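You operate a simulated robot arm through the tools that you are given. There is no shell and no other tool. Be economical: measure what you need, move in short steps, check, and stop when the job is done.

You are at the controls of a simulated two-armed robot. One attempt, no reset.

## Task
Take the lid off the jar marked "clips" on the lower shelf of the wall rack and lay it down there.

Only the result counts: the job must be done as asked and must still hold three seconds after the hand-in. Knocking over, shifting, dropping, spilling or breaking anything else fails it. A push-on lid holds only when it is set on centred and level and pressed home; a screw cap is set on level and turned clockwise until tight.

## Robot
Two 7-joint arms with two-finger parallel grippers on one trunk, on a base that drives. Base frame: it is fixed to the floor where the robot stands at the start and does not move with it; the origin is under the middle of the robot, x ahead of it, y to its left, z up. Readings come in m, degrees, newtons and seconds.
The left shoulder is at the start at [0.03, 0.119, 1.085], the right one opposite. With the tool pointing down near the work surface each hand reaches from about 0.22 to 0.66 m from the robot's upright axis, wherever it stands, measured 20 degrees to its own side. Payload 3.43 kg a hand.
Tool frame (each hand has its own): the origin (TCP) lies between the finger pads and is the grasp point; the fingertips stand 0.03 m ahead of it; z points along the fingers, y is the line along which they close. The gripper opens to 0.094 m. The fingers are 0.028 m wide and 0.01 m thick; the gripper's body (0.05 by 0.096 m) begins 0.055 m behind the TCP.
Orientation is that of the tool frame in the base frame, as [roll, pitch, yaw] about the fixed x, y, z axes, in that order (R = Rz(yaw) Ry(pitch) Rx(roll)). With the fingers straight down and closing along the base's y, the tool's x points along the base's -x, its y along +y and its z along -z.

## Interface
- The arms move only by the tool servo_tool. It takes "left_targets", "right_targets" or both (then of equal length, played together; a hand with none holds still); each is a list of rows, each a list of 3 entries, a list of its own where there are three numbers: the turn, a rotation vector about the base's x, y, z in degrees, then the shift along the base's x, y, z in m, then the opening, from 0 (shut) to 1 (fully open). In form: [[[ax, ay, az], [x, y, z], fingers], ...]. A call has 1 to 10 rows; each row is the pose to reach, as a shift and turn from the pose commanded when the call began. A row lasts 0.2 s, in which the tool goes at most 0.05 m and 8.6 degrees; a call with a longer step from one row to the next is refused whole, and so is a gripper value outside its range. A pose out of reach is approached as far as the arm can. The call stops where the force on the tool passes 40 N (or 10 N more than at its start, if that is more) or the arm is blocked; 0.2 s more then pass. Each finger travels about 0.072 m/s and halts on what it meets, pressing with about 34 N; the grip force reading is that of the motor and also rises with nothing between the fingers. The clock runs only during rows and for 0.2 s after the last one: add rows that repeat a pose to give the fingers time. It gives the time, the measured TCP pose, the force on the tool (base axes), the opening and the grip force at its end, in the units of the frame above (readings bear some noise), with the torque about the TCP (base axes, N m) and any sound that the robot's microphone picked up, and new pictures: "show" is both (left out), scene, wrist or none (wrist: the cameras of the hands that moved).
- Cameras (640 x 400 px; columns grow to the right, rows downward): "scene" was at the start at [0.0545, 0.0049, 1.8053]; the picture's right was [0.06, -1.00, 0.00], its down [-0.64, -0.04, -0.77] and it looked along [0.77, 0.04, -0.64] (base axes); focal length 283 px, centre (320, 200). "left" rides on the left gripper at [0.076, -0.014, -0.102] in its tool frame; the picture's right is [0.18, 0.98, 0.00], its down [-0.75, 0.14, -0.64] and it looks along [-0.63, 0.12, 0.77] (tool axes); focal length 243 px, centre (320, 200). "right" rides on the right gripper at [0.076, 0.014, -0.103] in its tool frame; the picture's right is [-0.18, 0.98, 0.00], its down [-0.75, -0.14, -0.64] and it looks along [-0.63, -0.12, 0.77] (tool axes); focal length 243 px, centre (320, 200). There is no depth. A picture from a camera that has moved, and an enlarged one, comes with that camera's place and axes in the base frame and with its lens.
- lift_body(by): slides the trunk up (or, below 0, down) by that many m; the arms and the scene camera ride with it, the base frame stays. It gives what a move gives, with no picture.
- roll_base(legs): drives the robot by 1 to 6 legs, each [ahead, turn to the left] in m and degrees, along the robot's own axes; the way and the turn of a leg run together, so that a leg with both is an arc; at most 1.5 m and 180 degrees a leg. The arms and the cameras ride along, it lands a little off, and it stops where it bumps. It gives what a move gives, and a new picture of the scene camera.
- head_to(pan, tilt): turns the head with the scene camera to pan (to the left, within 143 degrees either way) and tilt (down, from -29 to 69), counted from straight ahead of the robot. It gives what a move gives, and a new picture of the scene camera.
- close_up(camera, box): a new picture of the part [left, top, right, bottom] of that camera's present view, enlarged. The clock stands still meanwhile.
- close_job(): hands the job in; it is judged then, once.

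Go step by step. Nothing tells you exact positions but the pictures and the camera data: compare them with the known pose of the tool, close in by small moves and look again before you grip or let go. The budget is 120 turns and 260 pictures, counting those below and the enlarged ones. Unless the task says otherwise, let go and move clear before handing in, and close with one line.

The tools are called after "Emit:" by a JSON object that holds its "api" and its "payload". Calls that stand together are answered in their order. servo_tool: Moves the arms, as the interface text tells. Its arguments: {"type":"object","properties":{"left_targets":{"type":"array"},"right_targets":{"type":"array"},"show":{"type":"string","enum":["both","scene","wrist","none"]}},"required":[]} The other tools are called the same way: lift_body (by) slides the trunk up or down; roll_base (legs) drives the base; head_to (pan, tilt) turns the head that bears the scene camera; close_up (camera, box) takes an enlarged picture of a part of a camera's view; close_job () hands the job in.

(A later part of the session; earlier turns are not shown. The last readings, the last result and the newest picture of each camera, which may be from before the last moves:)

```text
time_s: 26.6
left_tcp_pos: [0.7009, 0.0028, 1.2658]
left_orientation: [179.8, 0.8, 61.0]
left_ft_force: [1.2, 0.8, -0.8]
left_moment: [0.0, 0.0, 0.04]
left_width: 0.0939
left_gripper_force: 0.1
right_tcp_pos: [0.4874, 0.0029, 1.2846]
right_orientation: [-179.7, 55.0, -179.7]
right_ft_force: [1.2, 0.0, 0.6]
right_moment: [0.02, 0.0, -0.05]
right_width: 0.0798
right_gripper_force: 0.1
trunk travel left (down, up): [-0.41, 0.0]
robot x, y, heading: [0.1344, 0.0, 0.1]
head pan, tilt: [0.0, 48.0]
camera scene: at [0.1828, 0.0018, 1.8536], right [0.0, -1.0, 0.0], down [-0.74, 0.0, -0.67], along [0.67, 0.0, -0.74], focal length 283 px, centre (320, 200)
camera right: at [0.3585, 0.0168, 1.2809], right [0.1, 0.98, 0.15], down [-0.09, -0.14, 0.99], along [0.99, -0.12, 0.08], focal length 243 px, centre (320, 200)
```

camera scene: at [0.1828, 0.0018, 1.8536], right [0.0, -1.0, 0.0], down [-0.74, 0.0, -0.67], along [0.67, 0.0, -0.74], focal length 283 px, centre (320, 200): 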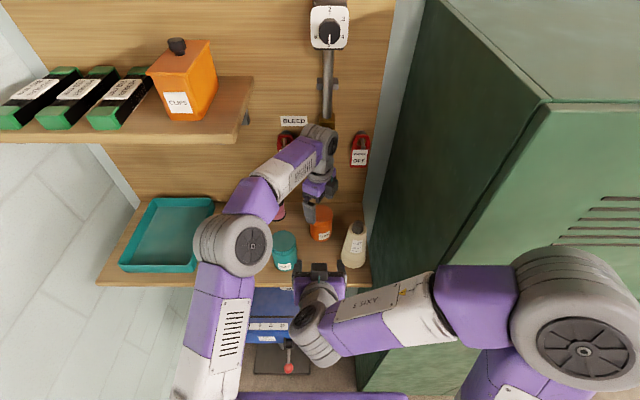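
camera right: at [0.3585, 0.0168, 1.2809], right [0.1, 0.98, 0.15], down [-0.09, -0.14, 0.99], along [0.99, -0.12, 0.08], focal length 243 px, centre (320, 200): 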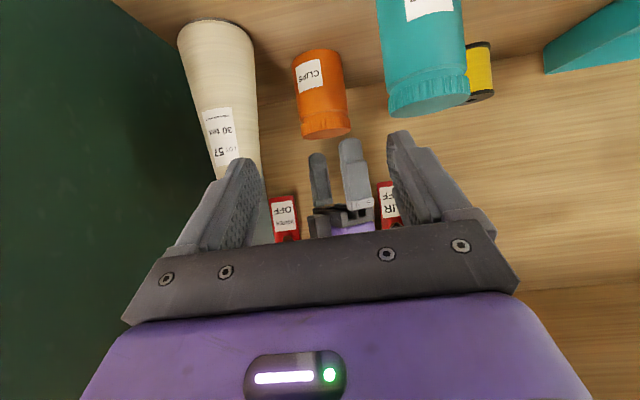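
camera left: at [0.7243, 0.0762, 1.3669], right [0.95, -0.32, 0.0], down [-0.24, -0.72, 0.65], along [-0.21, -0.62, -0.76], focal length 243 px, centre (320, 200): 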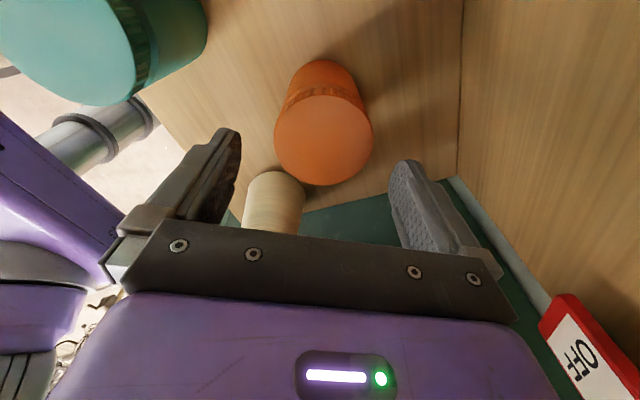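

Clear view: jar at y≈0.003 and the gap is confirmed at about ±0.063. Advance along the finger direction, halfway first.

Emit:
{"api": "servo_tool", "payload": {"right_targets": [[[0, 0, 0], [0.035, 0, -0.02], 0.85], [[0, 0, 0], [0.07, 0, -0.042], 0.85], [[0, 0, 0], [0.105, 0, -0.065], 0.85], [[0, 0, 0], [0.13, 0, -0.083], 0.85]]}}

Emit:
{"api": "close_up", "payload": {"camera": "scene", "box": [240, 170, 400, 270]}}

```text
time_s: 27.8
left_tcp_pos: [0.6735, 0.0046, 1.2767]
left_orientation: [178.7, 0.4, 61.0]
left_ft_force: [-0.4, 1.0, -0.5]
left_moment: [-0.01, -0.02, 0.02]
left_width: 0.0939
left_gripper_force: 0.1
right_tcp_pos: [0.5943, 0.0057, 1.2265]
right_orientation: [-179.8, 57.7, -179.9]
right_ft_force: [-0.5, 0.0, 0.4]
right_moment: [-0.01, -0.02, 0.04]
right_width: 0.0798
right_gripper_force: 0.0
trunk travel left (down, up): [-0.41, 0.0]
robot x, y, heading: [0.1294, 0.0, -0.0]
head pan, tilt: [0.0, 48.0]
stopped in row 4 (right hand): the arm was blocked; the commanded pose is now the measured one
camera scene: at [0.1441, 0.0063, 1.8534], right [0.0, -1.0, 0.0], down [-0.73, 0.0, -0.68], along [0.68, 0.0, -0.73], focal length 283 px, centre (320, 200)
camera right: at [0.4663, 0.0193, 1.2166], right [0.1, 0.98, 0.15], down [-0.14, -0.14, 0.98], along [0.99, -0.12, 0.12], focal length 243 px, centre (320, 200)
```

scene: 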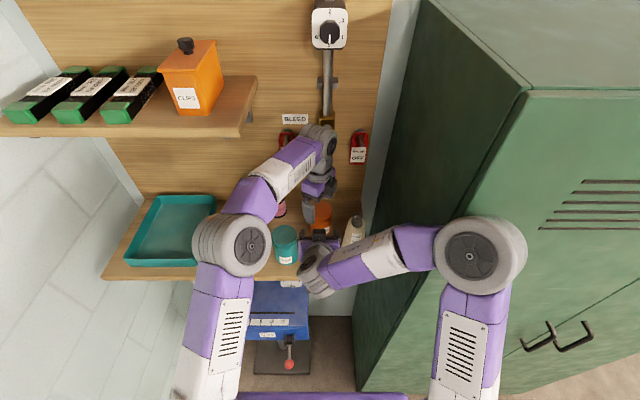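
right: 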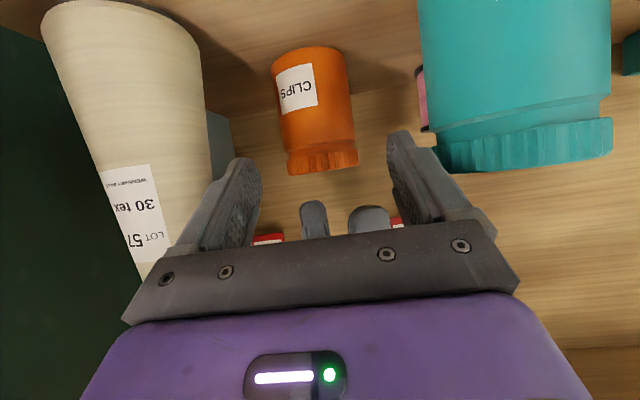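

```text
4.00 times, centred on (320, 220) of scene
camera zoom: at [0.1441, 0.0063, 1.8534], right [0.0, -1.0, 0.0], down [-0.73, 0.0, -0.68], along [0.68, 0.0, -0.73], focal length 1130 px, centre (320, 120)
```

zoom: 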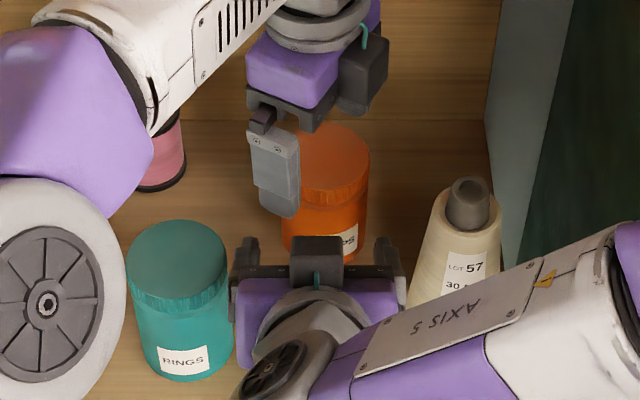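

The right elbow pressed against the cabinet and the robot leaned back a little; nothing on the shelf moved. Back the right hand off at once.

Emit:
{"api": "servo_tool", "payload": {"right_targets": [[[0, 0, 0], [-0.03, 0, 0.02], 0.85], [[0, 0, 0], [-0.06, 0, 0.04], 0.85]]}}

```text
time_s: 28.4
left_tcp_pos: [0.6976, 0.0027, 1.2672]
left_orientation: [179.6, 0.8, 61.0]
left_ft_force: [-0.6, 0.1, -0.4]
left_moment: [-0.01, -0.03, 0.02]
left_width: 0.0943
left_gripper_force: 0.1
right_tcp_pos: [0.5563, 0.0017, 1.2539]
right_orientation: [-179.9, 56.1, -179.9]
right_ft_force: [-0.2, 0.5, 0.0]
right_moment: [0.0, -0.02, -0.01]
right_width: 0.0799
right_gripper_force: 0.0
trunk travel left (down, up): [-0.41, 0.0]
robot x, y, heading: [0.1347, 0.0025, 0.4]
head pan, tilt: [0.0, 48.0]
camera scene: at [0.1781, 0.0014, 1.854], right [0.0, -1.0, 0.0], down [-0.74, 0.0, -0.67], along [0.67, 0.0, -0.74], focal length 283 px, centre (320, 200)
camera right: at [0.4285, 0.0157, 1.2469], right [0.1, 0.98, 0.15], down [-0.11, -0.14, 0.98], along [0.99, -0.12, 0.1], focal length 243 px, centre (320, 200)
```

scene: 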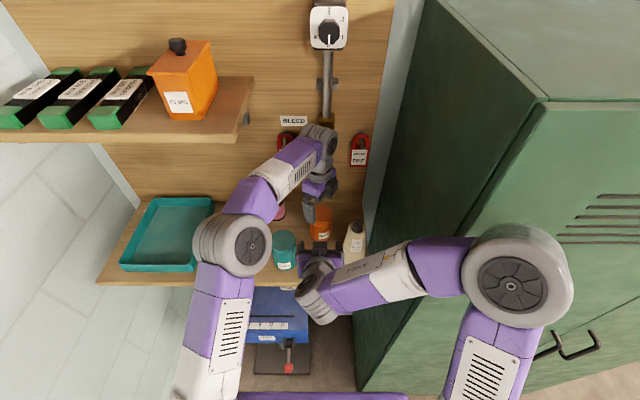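
right: 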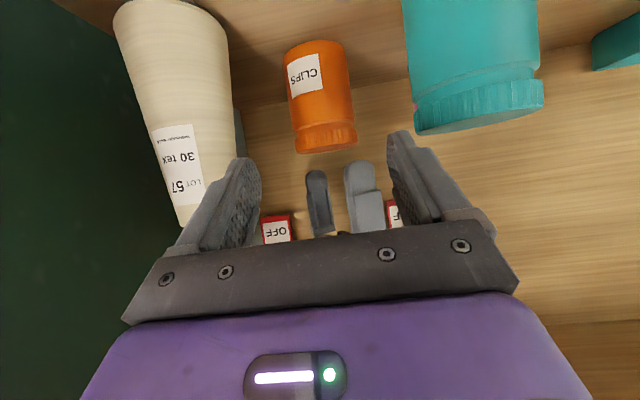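

The right side is too tight beside the cabinet. I'll swap roles: left hand holds the jar from the front, right hand works the lid, with the robot shifted ~0.06 m left. First retract both hands.

Emit:
{"api": "servo_tool", "payload": {"right_targets": [[[0, 0, 0], [-0.04, 0, 0.02], 0.85], [[0, 8, 0], [-0.075, -0.01, 0.05], 0.85], [[0, 16, 0], [-0.105, -0.03, 0.08], 0.85], [[0, 24, 0], [-0.135, -0.05, 0.11], 0.85], [[0, 32, 0], [-0.16, -0.075, 0.14], 0.85], [[0, 40, 0], [-0.185, -0.1, 0.17], 0.85], [[0, 48, 0], [-0.205, -0.125, 0.195], 0.85], [[0, 56, 0], [-0.215, -0.143, 0.21], 0.85]], "left_targets": [[[0, 0, 0], [0, 0, 0.005], 0.6], [[0, 0, 8], [-0.02, 0, 0.015], 0.5], [[0, 0, 16], [-0.05, 0, 0.03], 0.5], [[0, 0, 24], [-0.085, 0, 0.05], 0.5], [[0, 0, 32], [-0.12, 0.01, 0.07], 0.5], [[0, 0, 40], [-0.155, 0.025, 0.09], 0.5], [[0, 0, 48], [-0.19, 0.045, 0.11], 0.5], [[0, 0, 56], [-0.22, 0.07, 0.12], 0.5]]}}

```text
time_s: 30.2
left_tcp_pos: [0.4743, 0.0783, 1.3879]
left_orientation: [179.8, 0.9, 117.1]
left_ft_force: [-0.4, 0.2, 0.3]
left_moment: [-0.04, -0.02, 0.02]
left_width: 0.047
left_gripper_force: 0.0
right_tcp_pos: [0.3395, -0.1425, 1.4628]
right_orientation: [-179.9, 0.0, 179.9]
right_ft_force: [0.1, 0.2, -0.4]
right_moment: [-0.01, -0.02, -0.04]
right_width: 0.08
right_gripper_force: 0.0
trunk travel left (down, up): [-0.41, 0.0]
robot x, y, heading: [0.1312, -0.002, -0.0]
head pan, tilt: [0.0, 48.0]
camera scene: at [0.1785, 0.0014, 1.8537], right [0.0, -1.0, 0.0], down [-0.74, 0.0, -0.67], along [0.67, 0.0, -0.74], focal length 283 px, centre (320, 200)
camera right: at [0.2618, -0.128, 1.5663], right [0.18, 0.98, 0.0], down [0.75, -0.14, 0.64], along [0.63, -0.12, -0.77], focal length 243 px, centre (320, 200)
camera left: at [0.4268, 0.1389, 1.489], right [0.79, 0.61, 0.0], down [0.46, -0.6, 0.65], along [0.4, -0.52, -0.76], focal length 243 px, centre (320, 200)
```

scene: 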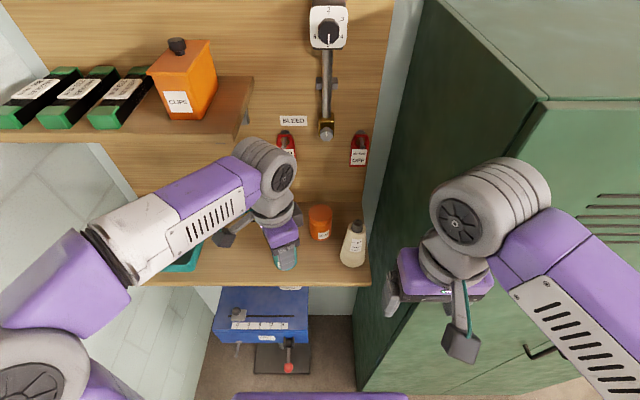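
right: 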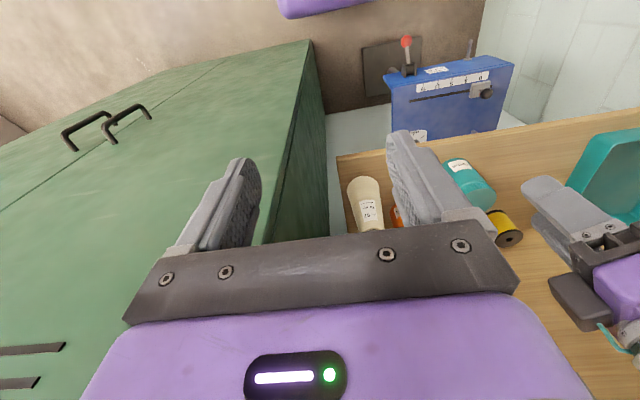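
left: 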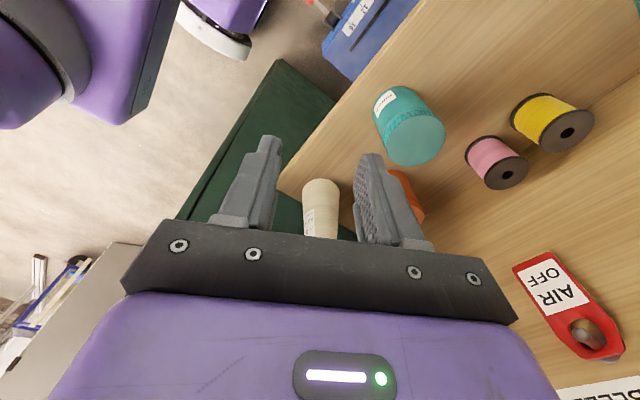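

Next, straighten the left wrist and tuck it, then do the sideways base shift with a back-and-forth manoeuvre.

Emit:
{"api": "servo_tool", "payload": {"left_targets": [[[0, 0, 8], [-0.02, 0.005, 0.01], 0.5], [[0, 0, 16], [-0.04, 0.01, 0.02], 0.5], [[0, 0, 24], [-0.06, 0.015, 0.02], 0.5], [[0, 0, 32], [-0.08, 0.02, 0.02], 0.5], [[0, 0, 40], [-0.08, 0.02, 0.02], 0.5], [[0, 0, 48], [-0.08, 0.02, 0.02], 0.5], [[0, 0, 56], [-0.08, 0.02, 0.02], 0.6], [[0, 0, 63], [-0.08, 0.02, 0.02], 0.7]], "show": "none"}}

Emit:
{"api": "roll_base", "payload": {"legs": [[-0.1, 0], [0, -25], [-0.142, 0], [0, 25]]}}

```text
time_s: 32.0
left_tcp_pos: [0.398, 0.0919, 1.406]
left_orientation: [179.8, 0.8, -179.9]
left_ft_force: [-0.1, 1.1, 0.1]
left_moment: [0.02, -0.01, -0.03]
left_width: 0.0658
left_gripper_force: 0.1
right_tcp_pos: [0.3403, -0.1417, 1.4633]
right_orientation: [-179.9, 0.1, 180.0]
right_ft_force: [0.4, 0.1, 0.1]
right_moment: [0.01, -0.01, 0.02]
right_width: 0.0803
right_gripper_force: 0.1
trunk travel left (down, up): [-0.41, 0.0]
robot x, y, heading: [0.1323, 0.0008, -0.0]
head pan, tilt: [0.0, 48.0]
```

```text
time_s: 36.7
left_tcp_pos: [0.1605, 0.1559, 1.4055]
left_orientation: [179.8, 0.8, -179.3]
left_ft_force: [0.1, 0.0, -0.8]
left_moment: [0.01, -0.01, 0.01]
left_width: 0.0657
left_gripper_force: 0.0
right_tcp_pos: [0.1047, -0.0784, 1.4627]
right_orientation: [-179.9, 0.1, -179.4]
right_ft_force: [-0.1, 0.8, 0.3]
right_moment: [0.0, -0.01, 0.01]
right_width: 0.0798
right_gripper_force: 0.1
trunk travel left (down, up): [-0.41, 0.0]
robot x, y, heading: [-0.1049, 0.0628, 0.4]
head pan, tilt: [0.0, 48.0]
camera scene: at [-0.0567, 0.0626, 1.8537], right [0.01, -1.0, 0.0], down [-0.74, -0.01, -0.67], along [0.67, 0.01, -0.74], focal length 283 px, centre (320, 200)
```

scene: 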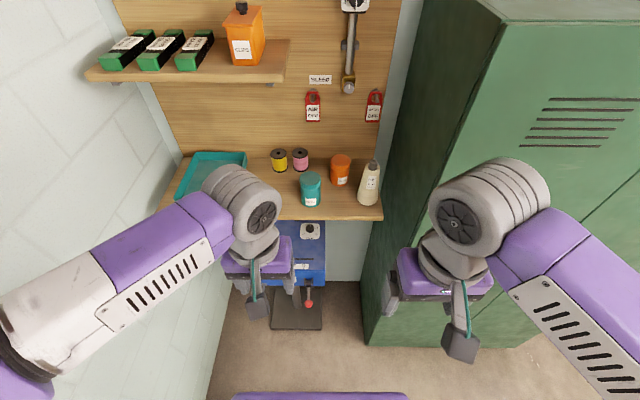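

Shifted to y≈0.063. Drive forward again.

Emit:
{"api": "roll_base", "payload": {"legs": [[0.235, -0.4]]}}

```text
time_s: 38.5
left_tcp_pos: [0.3941, 0.1553, 1.4064]
left_orientation: [179.7, 0.7, -179.8]
left_ft_force: [-0.4, -0.4, -0.6]
left_moment: [-0.01, 0.03, -0.04]
left_width: 0.0656
left_gripper_force: 0.0
right_tcp_pos: [0.3372, -0.0788, 1.4625]
right_orientation: [-180.0, 0.1, -179.8]
right_ft_force: [-0.7, 0.2, 0.0]
right_moment: [0.0, 0.0, -0.03]
right_width: 0.0797
right_gripper_force: 0.1
trunk travel left (down, up): [-0.41, 0.0]
robot x, y, heading: [0.128, 0.0645, 0.1]
head pan, tilt: [0.0, 48.0]
camera scene: at [0.1766, 0.0637, 1.8537], right [0.0, -1.0, 0.0], down [-0.74, 0.0, -0.67], along [0.67, 0.0, -0.74], focal length 283 px, centre (320, 200)
```

scene: 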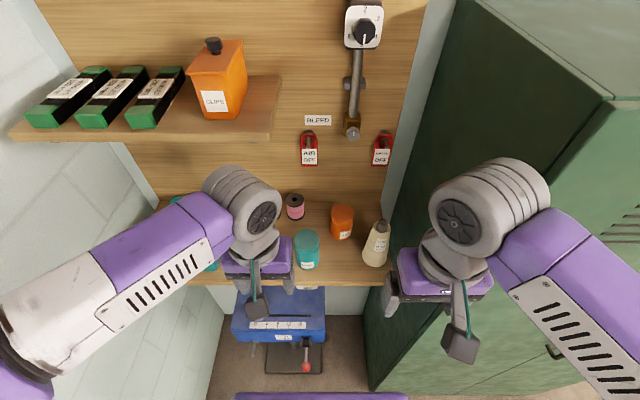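

Now bring the left hand, pitched 55°, to a staging pose in front of the jar.

Emit:
{"api": "servo_tool", "payload": {"left_targets": [[[0, -8, 0], [0, -0.02, -0.02], 0.85], [[0, -16, 0], [0, -0.045, -0.04], 0.85], [[0, -24, 0], [0.01, -0.07, -0.06], 0.85], [[0, -32, 0], [0.03, -0.1, -0.08], 0.85], [[0, -40, 0], [0.05, -0.125, -0.1], 0.85], [[0, -48, 0], [0.07, -0.142, -0.115], 0.85], [[0, -54, 0], [0.093, -0.152, -0.121], 0.85]]}}

```text
time_s: 40.0
left_tcp_pos: [0.4925, 0.0023, 1.2839]
left_orientation: [179.9, 54.9, -179.7]
left_ft_force: [0.4, -0.4, 0.5]
left_moment: [-0.03, 0.01, 0.01]
left_width: 0.0796
left_gripper_force: 0.1
right_tcp_pos: [0.3388, -0.0787, 1.4627]
right_orientation: [180.0, 0.2, -179.9]
right_ft_force: [0.6, -0.3, -0.1]
right_moment: [0.02, 0.04, 0.0]
right_width: 0.08
right_gripper_force: 0.0
trunk travel left (down, up): [-0.41, 0.0]
robot x, y, heading: [0.1302, 0.0659, -0.1]
head pan, tilt: [0.0, 48.0]
camera scene: at [0.1786, 0.0632, 1.8536], right [0.0, -1.0, 0.0], down [-0.74, 0.0, -0.67], along [0.67, 0.0, -0.74], focal length 283 px, centre (320, 200)
camera left: at [0.3642, -0.013, 1.2802], right [-0.11, 0.98, -0.15], down [-0.09, 0.14, 0.99], along [0.99, 0.12, 0.07], focal length 243 px, centre (320, 200)
```

scene: 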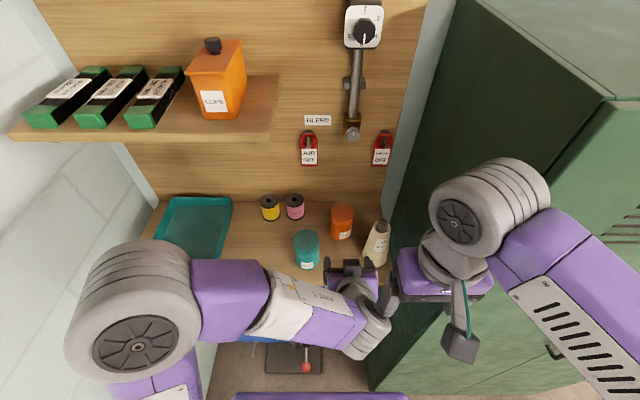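
left: 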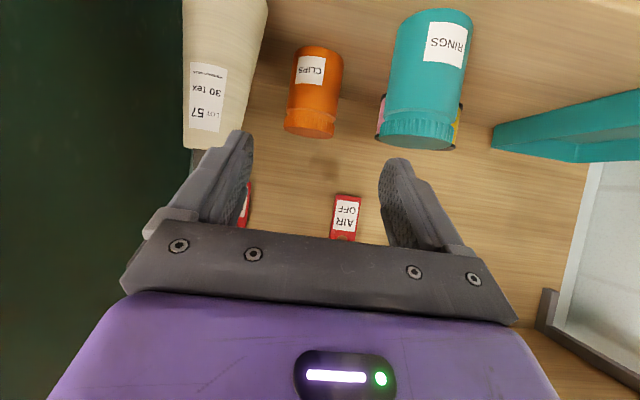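

Advance the left hand in steps toward the jar.

Emit:
{"api": "servo_tool", "payload": {"left_targets": [[[0, 0, 0], [0.035, 0, -0.022], 0.85], [[0, 0, 0], [0.07, -0.001, -0.044], 0.85], [[0, 0, 0], [0.105, -0.001, -0.068], 0.85], [[0, 0, 0], [0.13, -0.001, -0.086], 0.85]]}}

Emit:
{"api": "close_up", "payload": {"camera": "scene", "box": [260, 190, 420, 290]}}

```text
time_s: 41.0
left_tcp_pos: [0.6188, 0.0042, 1.1987]
left_orientation: [180.0, 54.8, -179.7]
left_ft_force: [0.2, -0.6, -0.6]
left_moment: [-0.01, 0.0, 0.0]
left_width: 0.0799
left_gripper_force: 0.2
right_tcp_pos: [0.3391, -0.078, 1.4632]
right_orientation: [180.0, -0.1, -179.9]
right_ft_force: [-0.2, -0.1, -0.1]
right_moment: [-0.01, 0.0, 0.02]
right_width: 0.0801
right_gripper_force: 0.0
trunk travel left (down, up): [-0.41, 0.0]
robot x, y, heading: [0.129, 0.0624, 0.4]
head pan, tilt: [0.0, 48.0]
camera scene: at [0.1788, 0.0636, 1.8536], right [0.0, -1.0, 0.0], down [-0.74, 0.0, -0.67], along [0.67, 0.0, -0.74], focal length 283 px, centre (320, 200)
camera left: at [0.4921, -0.0113, 1.1952], right [-0.11, 0.98, -0.15], down [-0.09, 0.14, 0.99], along [0.99, 0.12, 0.07], focal length 243 px, centre (320, 200)
```

scene: 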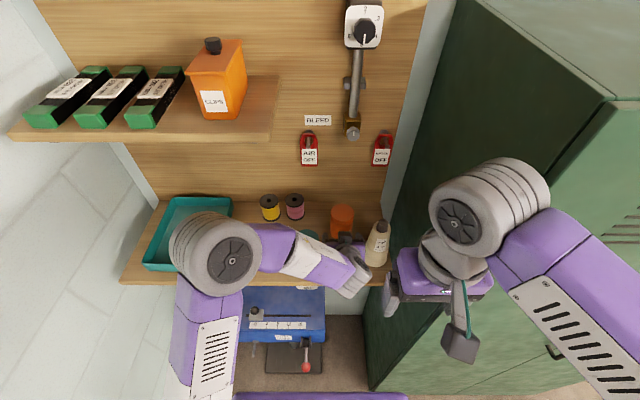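
left: 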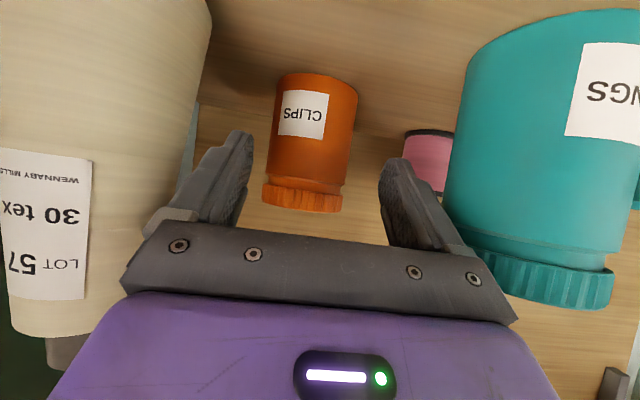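

```text
4.00 times, centred on (340, 240) of scene
camera zoom: at [0.1788, 0.0636, 1.8536], right [0.0, -1.0, 0.0], down [-0.74, 0.0, -0.67], along [0.67, 0.0, -0.74], focal length 1130 px, centre (240, 40)
```

zoom: 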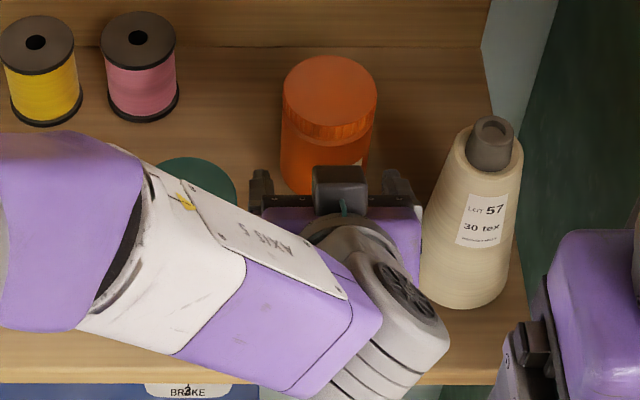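

The gap is clear. Advance the last stretch so the fingers straddle the jar's body, correcting y slightly.

Emit:
{"api": "servo_tool", "payload": {"left_targets": [[[0, 0, 0], [0.02, -0.004, -0.014], 0.85], [[0, 0, 0], [0.04, -0.004, -0.029], 0.85], [[0, 0, 0], [0.058, -0.004, -0.042], 0.85]]}}

Emit:
{"api": "close_up", "payload": {"camera": "scene", "box": [260, 190, 420, 290]}}

```text
time_s: 41.9
left_tcp_pos: [0.6777, -0.0019, 1.1559]
left_orientation: [-180.0, 54.7, -179.8]
left_ft_force: [0.3, 0.8, 0.8]
left_moment: [0.0, -0.03, 0.0]
left_width: 0.0799
left_gripper_force: 0.0
right_tcp_pos: [0.3386, -0.079, 1.4621]
right_orientation: [180.0, 0.1, -180.0]
right_ft_force: [0.0, 0.1, -0.8]
right_moment: [0.02, 0.01, 0.01]
right_width: 0.0803
right_gripper_force: 0.0
trunk travel left (down, up): [-0.41, 0.0]
robot x, y, heading: [0.1293, 0.0636, -0.0]
head pan, tilt: [0.0, 48.0]
camera scene: at [0.1778, 0.0636, 1.8536], right [0.0, -1.0, 0.0], down [-0.74, 0.0, -0.67], along [0.67, 0.0, -0.74], focal length 283 px, centre (320, 200)
camera left: at [0.5506, -0.0167, 1.1525], right [-0.11, 0.98, -0.15], down [-0.09, 0.14, 0.99], along [0.99, 0.12, 0.07], focal length 243 px, centre (320, 200)
```

scene: 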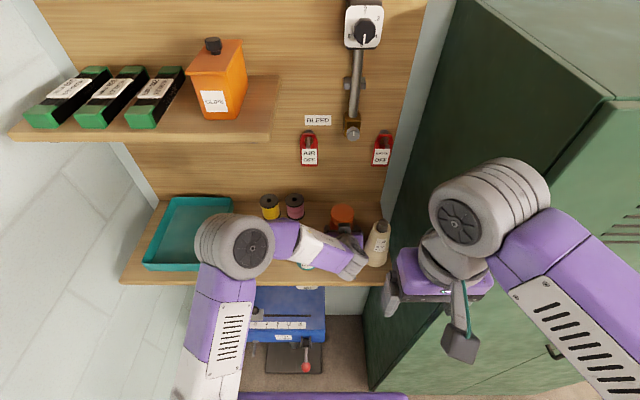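
left: 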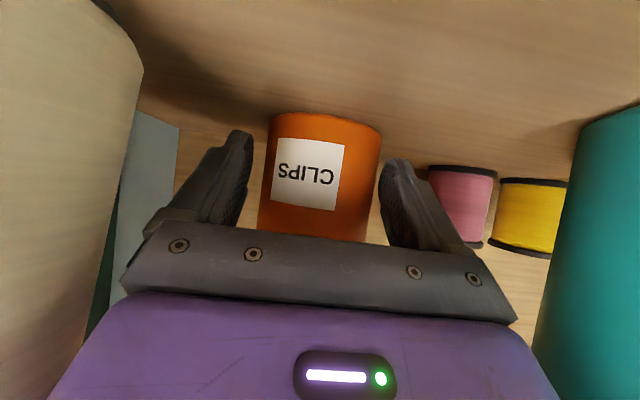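

```text
4.00 times, centred on (340, 240) of scene
camera zoom: at [0.1778, 0.0636, 1.8536], right [0.0, -1.0, 0.0], down [-0.74, 0.0, -0.67], along [0.67, 0.0, -0.74], focal length 1130 px, centre (240, 40)
```

zoom: 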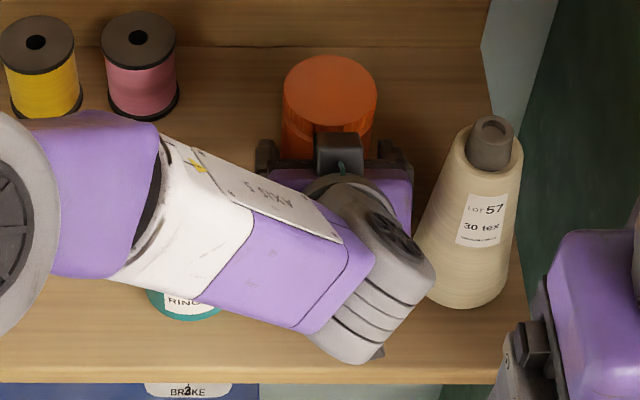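

Fingers straddle the body. Shift 2 mm to +y and close.

Emit:
{"api": "servo_tool", "payload": {"left_targets": [[[0, 0, 0], [0, 0.002, 0], 0.85], [[0, 0, 0], [0, 0.002, 0], 0.6], [[0, 0, 0], [0, 0.002, 0], 0.5], [[0, 0, 0], [0, 0.002, 0], 0.4], [[0, 0, 0], [0, 0.002, 0], 0.4]], "show": "wrist"}}

Emit:
{"api": "close_up", "payload": {"camera": "scene", "box": [260, 190, 420, 290]}}

```text
time_s: 43.0
left_tcp_pos: [0.6768, 0.0016, 1.1567]
left_orientation: [180.0, 54.8, -179.8]
left_ft_force: [-0.5, -0.1, -0.1]
left_moment: [-0.03, -0.01, -0.01]
left_width: 0.0651
left_gripper_force: 34.4
right_tcp_pos: [0.3378, -0.0778, 1.4629]
right_orientation: [-179.9, 0.1, -179.9]
right_ft_force: [-0.1, -0.2, -0.4]
right_moment: [-0.01, 0.03, -0.03]
right_width: 0.0799
right_gripper_force: 0.1
trunk travel left (down, up): [-0.41, 0.0]
robot x, y, heading: [0.1309, 0.0654, -0.0]
head pan, tilt: [0.0, 48.0]
camera left: at [0.5494, -0.0145, 1.153], right [-0.11, 0.98, -0.15], down [-0.09, 0.14, 0.99], along [0.99, 0.12, 0.07], focal length 243 px, centre (320, 200)
```

left: 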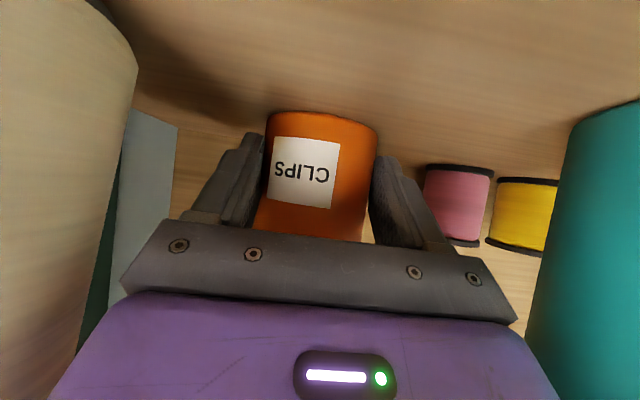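

```text
4.00 times, centred on (340, 240) of scene
camera zoom: at [0.1773, 0.0637, 1.8537], right [0.0, -1.0, 0.0], down [-0.74, 0.0, -0.67], along [0.67, 0.0, -0.74], focal length 1130 px, centre (240, 40)
```

zoom: 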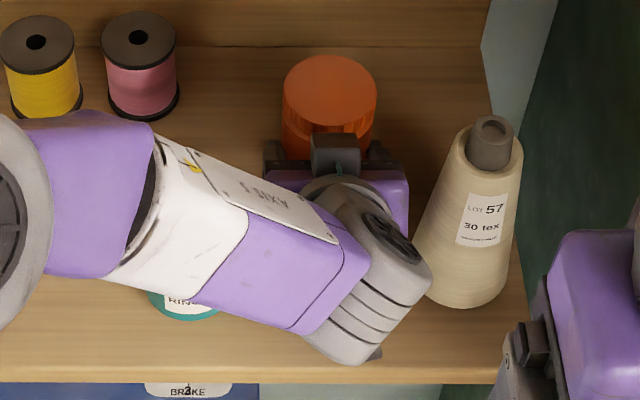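

The jar is held by the left hand. Now bring the right hand over the lid, turning its wrist 45° clockwise on the way.

Emit:
{"api": "servo_tool", "payload": {"right_targets": [[[0, 0, 0], [0.04, 0, -0.01], 0.85], [[0, 0, 0], [0.08, 0.005, -0.02], 0.85], [[0, 0, -8], [0.12, 0.01, -0.035], 0.85], [[0, 0, -16], [0.16, 0.02, -0.05], 0.85], [[0, 0, -24], [0.2, 0.03, -0.065], 0.85], [[0, 0, -32], [0.24, 0.04, -0.08], 0.85], [[0, 0, -40], [0.28, 0.05, -0.09], 0.85], [[0, 0, -45], [0.32, 0.065, -0.11], 0.85], [[0, 0, -45], [0.352, 0.078, -0.14], 0.85]]}}

```text
time_s: 45.0
left_tcp_pos: [0.6782, 0.0021, 1.1579]
left_orientation: [-179.9, 54.8, -179.7]
left_ft_force: [1.0, 0.2, -0.2]
left_moment: [0.06, -0.11, -0.02]
left_width: 0.0652
left_gripper_force: 33.9
right_tcp_pos: [0.6934, -0.0006, 1.3193]
right_orientation: [-179.9, 0.1, 134.9]
right_ft_force: [0.0, -0.3, -0.2]
right_moment: [0.0, 0.01, 0.01]
right_width: 0.08
right_gripper_force: 0.1
trunk travel left (down, up): [-0.41, 0.0]
robot x, y, heading: [0.1295, 0.0633, 0.2]
head pan, tilt: [0.0, 48.0]
camera scene: at [0.1788, 0.0642, 1.8536], right [0.0, -1.0, 0.0], down [-0.74, 0.0, -0.67], along [0.67, 0.0, -0.74], focal length 283 px, centre (320, 200)
camera right: at [0.6479, 0.0628, 1.4218], right [0.82, 0.57, 0.0], down [0.43, -0.63, 0.64], along [0.36, -0.53, -0.77], focal length 243 px, centre (320, 200)
```

scene: 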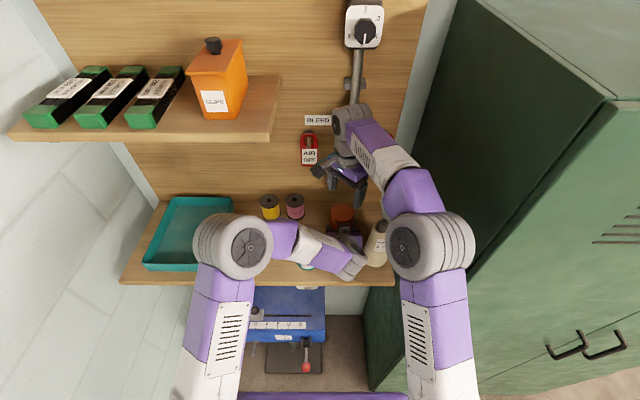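
right: 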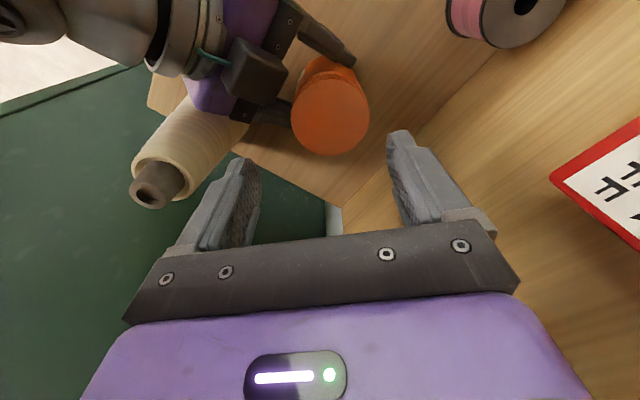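

Lid centre confirmed at (0.699, 0.0025). Descend, checking the clearance to the left hand's top box.

Emit:
{"api": "servo_tool", "payload": {"right_targets": [[[0, 0, 0], [0.004, 0.002, -0.03], 0.9], [[0, 0, 0], [0.006, 0.003, -0.057], 0.9]]}}

Emit:
{"api": "close_up", "payload": {"camera": "scene", "box": [260, 170, 420, 270]}}

```text
time_s: 45.6
left_tcp_pos: [0.678, 0.0001, 1.1568]
left_orientation: [-179.9, 54.8, -179.8]
left_ft_force: [-0.1, -0.8, 0.5]
left_moment: [-0.04, -0.1, 0.02]
left_width: 0.065
left_gripper_force: 34.1
right_tcp_pos: [0.6963, 0.0035, 1.2647]
right_orientation: [-179.9, 0.2, 135.1]
right_ft_force: [-0.4, 0.4, 1.0]
right_moment: [0.02, 0.0, -0.02]
right_width: 0.0846
right_gripper_force: 0.0
trunk travel left (down, up): [-0.41, 0.0]
robot x, y, heading: [0.1305, 0.0632, 0.3]
head pan, tilt: [0.0, 48.0]
camera scene: at [0.1776, 0.0636, 1.8536], right [0.0, -1.0, 0.0], down [-0.74, 0.0, -0.67], along [0.67, 0.0, -0.74], focal length 283 px, centre (320, 200)
camera right: at [0.6515, 0.0668, 1.3677], right [0.82, 0.57, 0.0], down [0.43, -0.63, 0.64], along [0.36, -0.53, -0.77], focal length 243 px, centre (320, 200)
```

scene: 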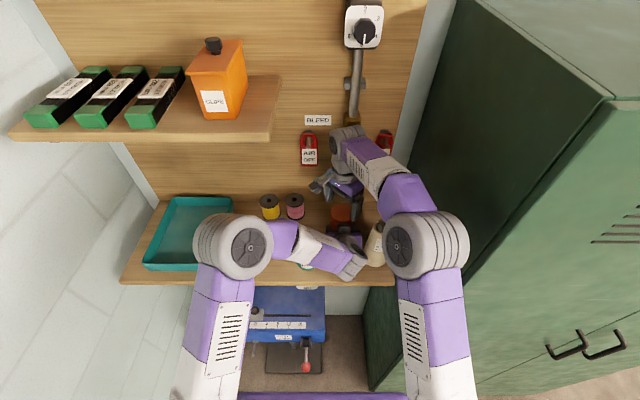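
right: 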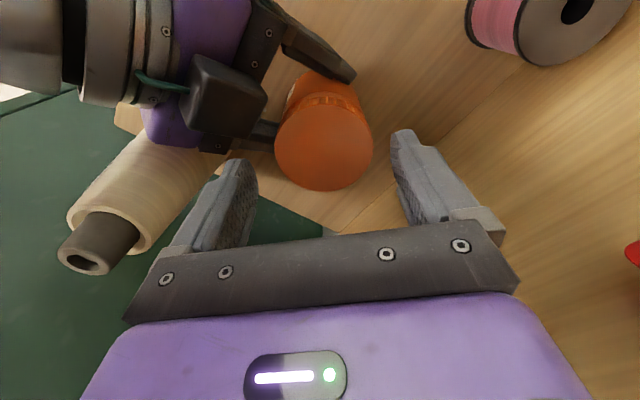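

```text
4.00 times, centred on (340, 220) of scene
camera zoom: at [0.1776, 0.0636, 1.8536], right [0.0, -1.0, 0.0], down [-0.74, 0.0, -0.67], along [0.67, 0.0, -0.74], focal length 1130 px, centre (240, 120)
```

zoom: 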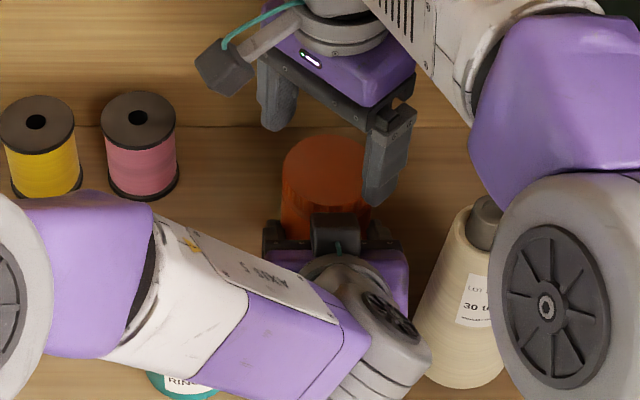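

Well centred. Descend to the rim and close.

Emit:
{"api": "servo_tool", "payload": {"right_targets": [[[0, 0, 0], [0.001, 0, -0.018], 0.9], [[0, 0, 0], [0.001, 0, -0.037], 0.9], [[0, 0, 0], [0.001, 0, -0.037], 0.7], [[0, 0, 0], [0.001, 0, -0.037], 0.5], [[0, 0, 0], [0.001, 0, -0.037], 0.4], [[0, 0, 0], [0.001, 0, -0.037], 0.4]], "show": "wrist"}}

Emit:
{"api": "close_up", "payload": {"camera": "scene", "box": [260, 170, 420, 270]}}

```text
time_s: 47.0
left_tcp_pos: [0.6764, 0.001, 1.157]
left_orientation: [-179.9, 54.8, -179.8]
left_ft_force: [-9.5, -3.9, 2.2]
left_moment: [0.21, -0.42, -0.08]
left_width: 0.0653
left_gripper_force: 33.8
right_tcp_pos: [0.6977, 0.0026, 1.2281]
right_orientation: [179.9, 0.0, 135.2]
right_ft_force: [9.5, 3.8, -3.9]
right_moment: [0.12, -0.23, 0.08]
right_width: 0.0657
right_gripper_force: 34.2
trunk travel left (down, up): [-0.41, 0.0]
robot x, y, heading: [0.1305, 0.0599, -0.1]
head pan, tilt: [0.0, 48.0]
camera right: at [0.6524, 0.0662, 1.3314], right [0.82, 0.57, 0.0], down [0.43, -0.63, 0.64], along [0.37, -0.53, -0.77], focal length 243 px, centre (320, 200)
```

right: 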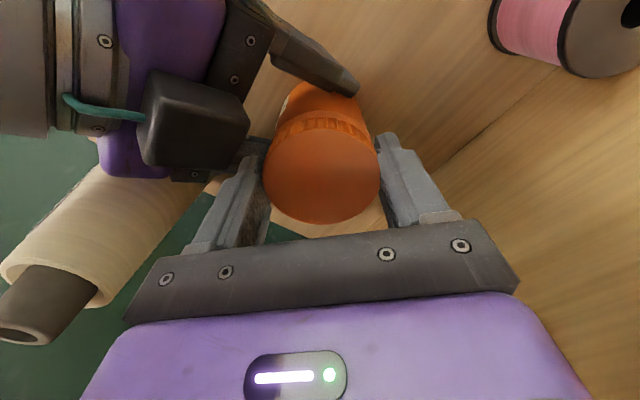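

```text
4.00 times, centred on (340, 220) of scene
camera zoom: at [0.1775, 0.0637, 1.8536], right [0.0, -1.0, 0.0], down [-0.74, 0.0, -0.67], along [0.67, 0.0, -0.74], focal length 1130 px, centre (240, 120)
```

zoom: 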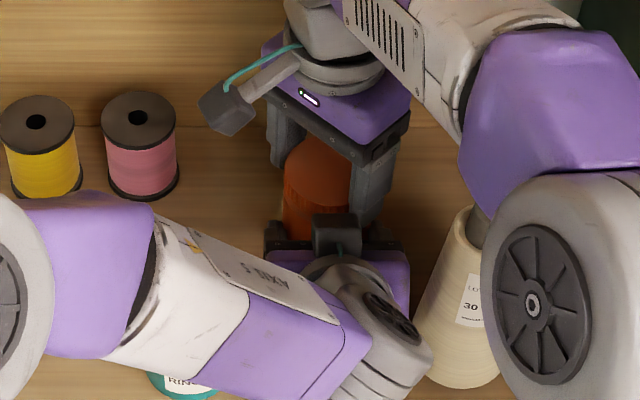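

Gripped, with a ~10 N side force from a small offset. Relieve it and twist counter-clockwise 16°.

Emit:
{"api": "servo_tool", "payload": {"right_targets": [[[0, 0, 0], [0.002, 0.001, 0], 0.3], [[0, 0, 4], [0.002, 0.001, 0], 0.3], [[0, 0, 8], [0.002, 0.001, 0], 0.3], [[0, 0, 12], [0.002, 0.001, 0], 0.3], [[0, 0, 16], [0.002, 0.001, 0], 0.3]], "show": "wrist"}}

Emit:
{"api": "close_up", "payload": {"camera": "left", "box": [200, 80, 440, 230]}}

```text
time_s: 48.2
left_tcp_pos: [0.6779, 0.0018, 1.1567]
left_orientation: [179.9, 55.0, -179.6]
left_ft_force: [14.9, -2.1, -0.6]
left_moment: [-0.16, 0.7, -0.04]
left_width: 0.0654
left_gripper_force: 34.2
right_tcp_pos: [0.6984, 0.0048, 1.2288]
right_orientation: [-179.9, -0.1, 151.1]
right_ft_force: [-14.8, 2.7, -0.1]
right_moment: [0.25, 0.4, -0.04]
right_width: 0.0657
right_gripper_force: 34.4
trunk travel left (down, up): [-0.41, 0.0]
robot x, y, heading: [0.1283, 0.0612, 0.4]
head pan, tilt: [0.0, 48.0]
camera right: at [0.638, 0.0525, 1.3319], right [0.64, 0.77, 0.0], down [0.59, -0.49, 0.64], along [0.49, -0.41, -0.77], focal length 243 px, centre (320, 200)
```

right: 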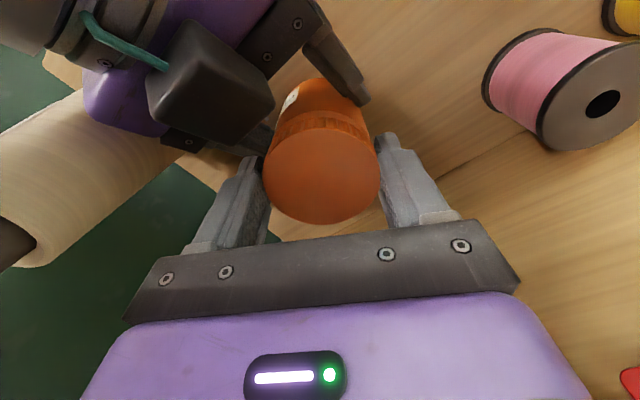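

```text
2.67 times, centred on (320, 155) of left
camera zoom: at [0.5506, -0.0139, 1.1532], right [-0.11, 0.98, -0.15], down [-0.09, 0.14, 0.99], along [0.99, 0.13, 0.08], focal length 647 px, centre (320, 320)
```

zoom: 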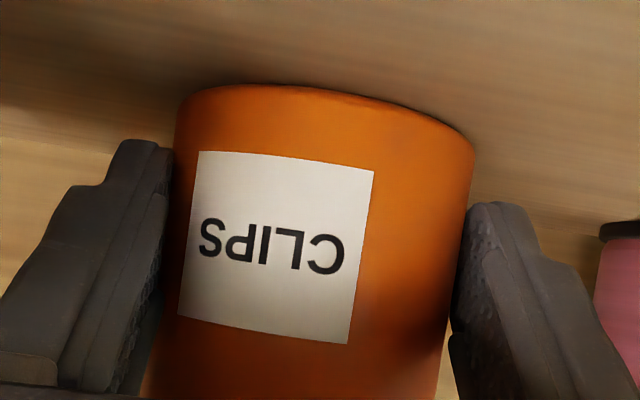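

The jar body stayed put (label unmoved) while the lid turned. Re-centre slightly and continue turning.

Emit:
{"api": "servo_tool", "payload": {"right_targets": [[[0, 0, 8], [-0.0012, 0, 0], 0.3], [[0, 0, 16], [-0.0012, 0, 0], 0.3], [[0, 0, 24], [-0.0012, 0, 0], 0.3], [[0, 0, 32], [-0.0012, 0, 0], 0.3], [[0, 0, 40], [-0.0012, 0, 0], 0.3], [[0, 0, 48], [-0.0012, 0, 0.0], 0.3], [[0, 0, 56], [-0.0012, 0, 0.0], 0.3]], "show": "wrist"}}

Emit:
{"api": "close_up", "payload": {"camera": "scene", "box": [260, 170, 420, 270]}}

```text
time_s: 49.9
left_tcp_pos: [0.6779, 0.0031, 1.1565]
left_orientation: [179.7, 54.9, -179.5]
left_ft_force: [10.3, 18.7, 0.8]
left_moment: [-1.23, 0.19, 0.46]
left_width: 0.0655
left_gripper_force: 34.4
right_tcp_pos: [0.6976, 0.0016, 1.2284]
right_orientation: [-179.7, 0.0, -152.9]
right_ft_force: [-9.3, -21.0, 4.3]
right_moment: [-0.28, 0.29, -0.09]
right_width: 0.0658
right_gripper_force: 34.2
trunk travel left (down, up): [-0.41, 0.0]
robot x, y, heading: [0.1287, 0.0631, 0.1]
head pan, tilt: [0.0, 48.0]
camera right: at [0.6228, -0.0216, 1.3317], right [-0.28, 0.96, 0.0], down [0.73, 0.22, 0.64], along [0.62, 0.18, -0.77], focal length 243 px, centre (320, 200)
```

right: 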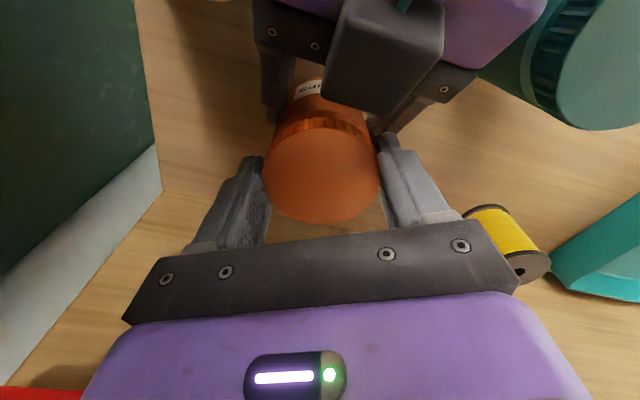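

```text
4.00 times, centred on (340, 220) of scene
camera zoom: at [0.1769, 0.0632, 1.8537], right [0.0, -1.0, 0.0], down [-0.74, 0.0, -0.67], along [0.67, 0.0, -0.74], focal length 1130 px, centre (240, 120)
```

zoom: 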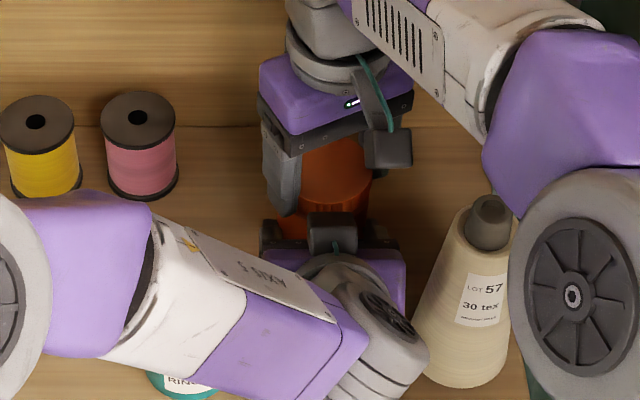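

Turned ~72° in total. Relieve the side force and test a small lift.

Emit:
{"api": "servo_tool", "payload": {"right_targets": [[[0, 0, 0], [-0.001, -0.002, 0], 0.2], [[0, 0, 0], [-0.001, -0.002, 0.002], 0.2], [[0, 0, 0], [-0.001, -0.002, 0.004], 0.2], [[0, 0, 0], [-0.001, -0.002, 0.006], 0.2]], "show": "wrist"}}

Emit:
{"api": "close_up", "payload": {"camera": "left", "box": [200, 80, 440, 230]}}

```text
time_s: 50.9
left_tcp_pos: [0.6772, 0.0013, 1.158]
left_orientation: [180.0, 55.1, -179.8]
left_ft_force: [-9.3, 17.6, 19.5]
left_moment: [-0.6, -0.84, 0.42]
left_width: 0.0658
left_gripper_force: 34.2
right_tcp_pos: [0.6963, 0.0001, 1.2331]
right_orientation: [-179.6, -0.1, -153.0]
right_ft_force: [10.6, -18.5, -21.1]
right_moment: [-0.73, -0.27, -0.08]
right_width: 0.0657
right_gripper_force: 33.9
trunk travel left (down, up): [-0.41, 0.0]
robot x, y, heading: [0.1303, 0.0647, 0.4]
head pan, tilt: [0.0, 48.0]
camera right: at [0.6221, -0.0229, 1.3362], right [-0.28, 0.96, -0.01], down [0.73, 0.22, 0.64], along [0.62, 0.18, -0.77], focal length 243 px, centre (320, 200)
```

right: 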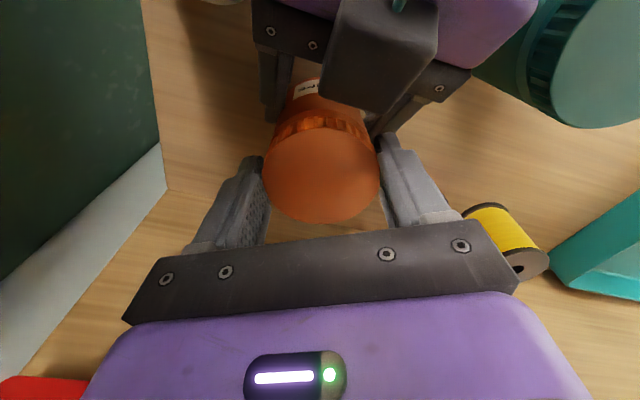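

```text
2.67 times, centred on (320, 155) of left
camera zoom: at [0.5499, -0.0151, 1.1544], right [-0.11, 0.98, -0.15], down [-0.1, 0.14, 0.99], along [0.99, 0.12, 0.08], focal length 647 px, centre (320, 320)
```

zoom: 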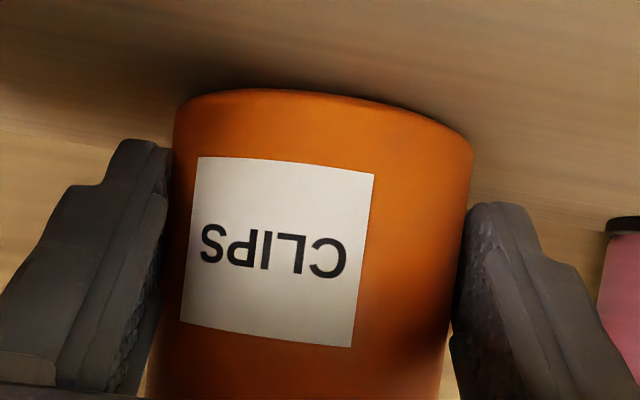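

Still threaded (it holds at 20 N), and the twist torque is low, so the lid is truly turning. Lower back, open, and rewind the wrist for another stroke.

Emit:
{"api": "servo_tool", "payload": {"right_targets": [[[0, 0, 0], [0.001, 0, -0.004], 0.2], [[0, 0, 0], [0.001, 0, -0.005], 0.85], [[0, 0, 0], [0.001, 0, -0.005], 0.85], [[0, 0, -8], [0.001, 0, -0.005], 0.85], [[0, 0, -16], [0.001, 0, -0.005], 0.85], [[0, 0, -24], [0.001, 0, -0.005], 0.85], [[0, 0, -32], [0.001, 0, -0.005], 0.85], [[0, 0, -40], [0.001, 0, -0.005], 0.85], [[0, 0, -48], [0.001, 0, -0.005], 0.85], [[0, 0, -56], [0.001, 0, -0.005], 0.85]], "show": "wrist"}}

```text
time_s: 53.0
left_tcp_pos: [0.6767, 0.0003, 1.1573]
left_orientation: [179.9, 54.8, -179.7]
left_ft_force: [0.0, -0.1, -0.7]
left_moment: [0.0, 0.03, 0.01]
left_width: 0.0654
left_gripper_force: 33.6
right_tcp_pos: [0.6975, 0.0005, 1.2308]
right_orientation: [180.0, 0.1, 151.0]
right_ft_force: [0.1, -0.1, -0.3]
right_moment: [-0.04, 0.0, 0.0]
right_width: 0.0801
right_gripper_force: 0.1
trunk travel left (down, up): [-0.41, 0.0]
robot x, y, heading: [0.1321, 0.0635, 0.2]
head pan, tilt: [0.0, 48.0]
camera right: at [0.6379, 0.0501, 1.3328], right [0.64, 0.77, 0.0], down [0.59, -0.49, 0.64], along [0.5, -0.41, -0.77], focal length 243 px, centre (320, 200)
```

right: 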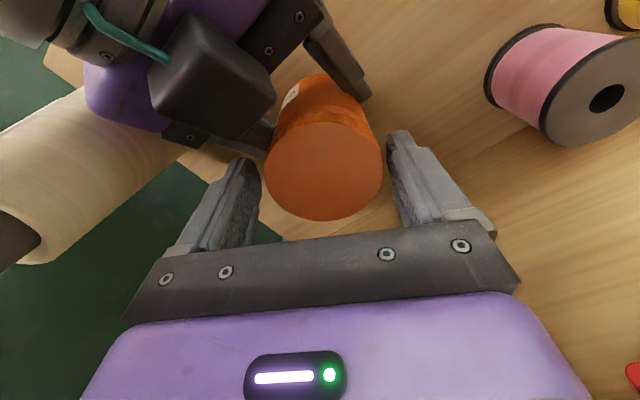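

Rewind a little more, recentre, grip and turn again.

Emit:
{"api": "servo_tool", "payload": {"right_targets": [[[0, 0, -8], [0.001, 0.002, -0.002], 0.85], [[0, 0, -16], [0.001, 0.002, -0.002], 0.85], [[0, 0, -16], [0.001, 0.002, -0.002], 0.4], [[0, 0, -16], [0.001, 0.002, -0.002], 0.3], [[0, 0, -8], [0.001, 0.002, -0.002], 0.3], [[0, 0, 0], [0.001, 0.002, -0.002], 0.3], [[0, 0, 8], [0.001, 0.002, -0.002], 0.3], [[0, 0, 16], [0.001, 0.002, -0.002], 0.3], [[0, 0, 24], [0.001, 0.002, -0.002], 0.3], [[0, 0, 32], [0.001, 0.002, -0.002], 0.3]], "show": "none"}}

Emit:
{"api": "servo_tool", "payload": {"right_targets": [[[0, 0, 8], [0, 0, 0], 0.3], [[0, 0, 16], [0, 0, 0], 0.3], [[0, 0, 24], [0, 0, 0], 0.3], [[0, 0, 32], [0, 0, 0], 0.3]], "show": "wrist"}}

Emit:
{"api": "close_up", "payload": {"camera": "left", "box": [200, 80, 440, 230]}}

```text
time_s: 55.2
left_tcp_pos: [0.6789, 0.0023, 1.1548]
left_orientation: [179.9, 54.9, -179.6]
left_ft_force: [5.8, 11.2, -5.7]
left_moment: [-0.77, 0.19, 0.35]
left_width: 0.0654
left_gripper_force: 33.7
right_tcp_pos: [0.6991, 0.0019, 1.2277]
right_orientation: [-180.0, 0.0, -176.7]
right_ft_force: [-6.1, -11.6, 3.8]
right_moment: [-0.06, 0.38, -0.05]
right_width: 0.0658
right_gripper_force: 33.6
trunk travel left (down, up): [-0.41, 0.0]
robot x, y, heading: [0.1299, 0.0684, 0.2]
head pan, tilt: [0.0, 48.0]
```

```text
time_s: 56.2
left_tcp_pos: [0.6755, 0.0025, 1.1551]
left_orientation: [179.8, 54.9, -179.6]
left_ft_force: [0.8, 20.1, -3.5]
left_moment: [-1.04, 0.01, 0.51]
left_width: 0.0653
left_gripper_force: 33.7
right_tcp_pos: [0.6998, 0.0016, 1.2294]
right_orientation: [-179.8, 0.1, -144.8]
right_ft_force: [-1.8, -20.8, 4.8]
right_moment: [-0.38, 0.17, -0.09]
right_width: 0.0656
right_gripper_force: 33.8
trunk travel left (down, up): [-0.41, 0.0]
robot x, y, heading: [0.1285, 0.066, 0.1]
head pan, tilt: [0.0, 48.0]
camera right: at [0.628, -0.0313, 1.3308], right [-0.42, 0.91, 0.0], down [0.7, 0.32, 0.64], along [0.59, 0.27, -0.77], focal length 243 px, centre (320, 200)
```

right: 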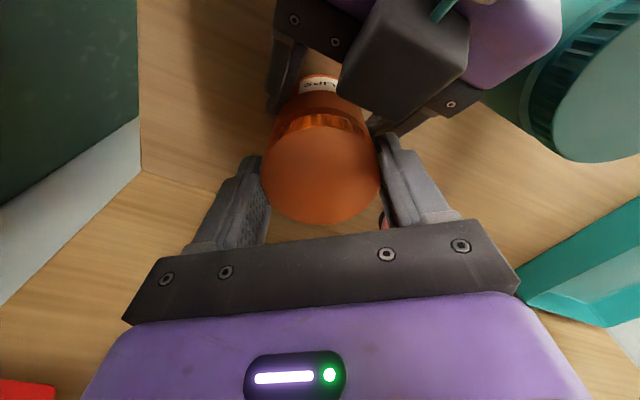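

```text
2.67 times, centred on (320, 155) of left
camera zoom: at [0.5499, -0.0132, 1.1526], right [-0.12, 0.98, -0.15], down [-0.09, 0.14, 0.99], along [0.99, 0.13, 0.07], focal length 647 px, centre (320, 320)
```

zoom: 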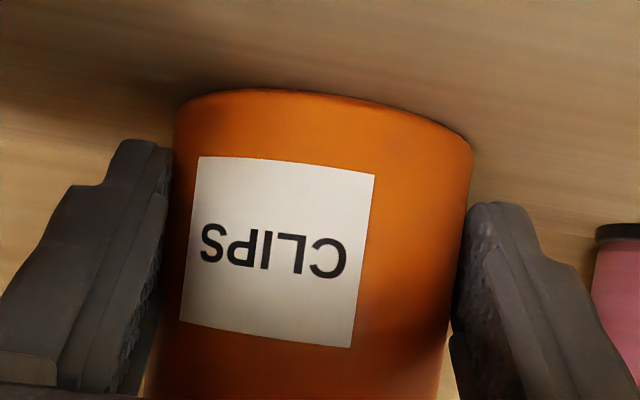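

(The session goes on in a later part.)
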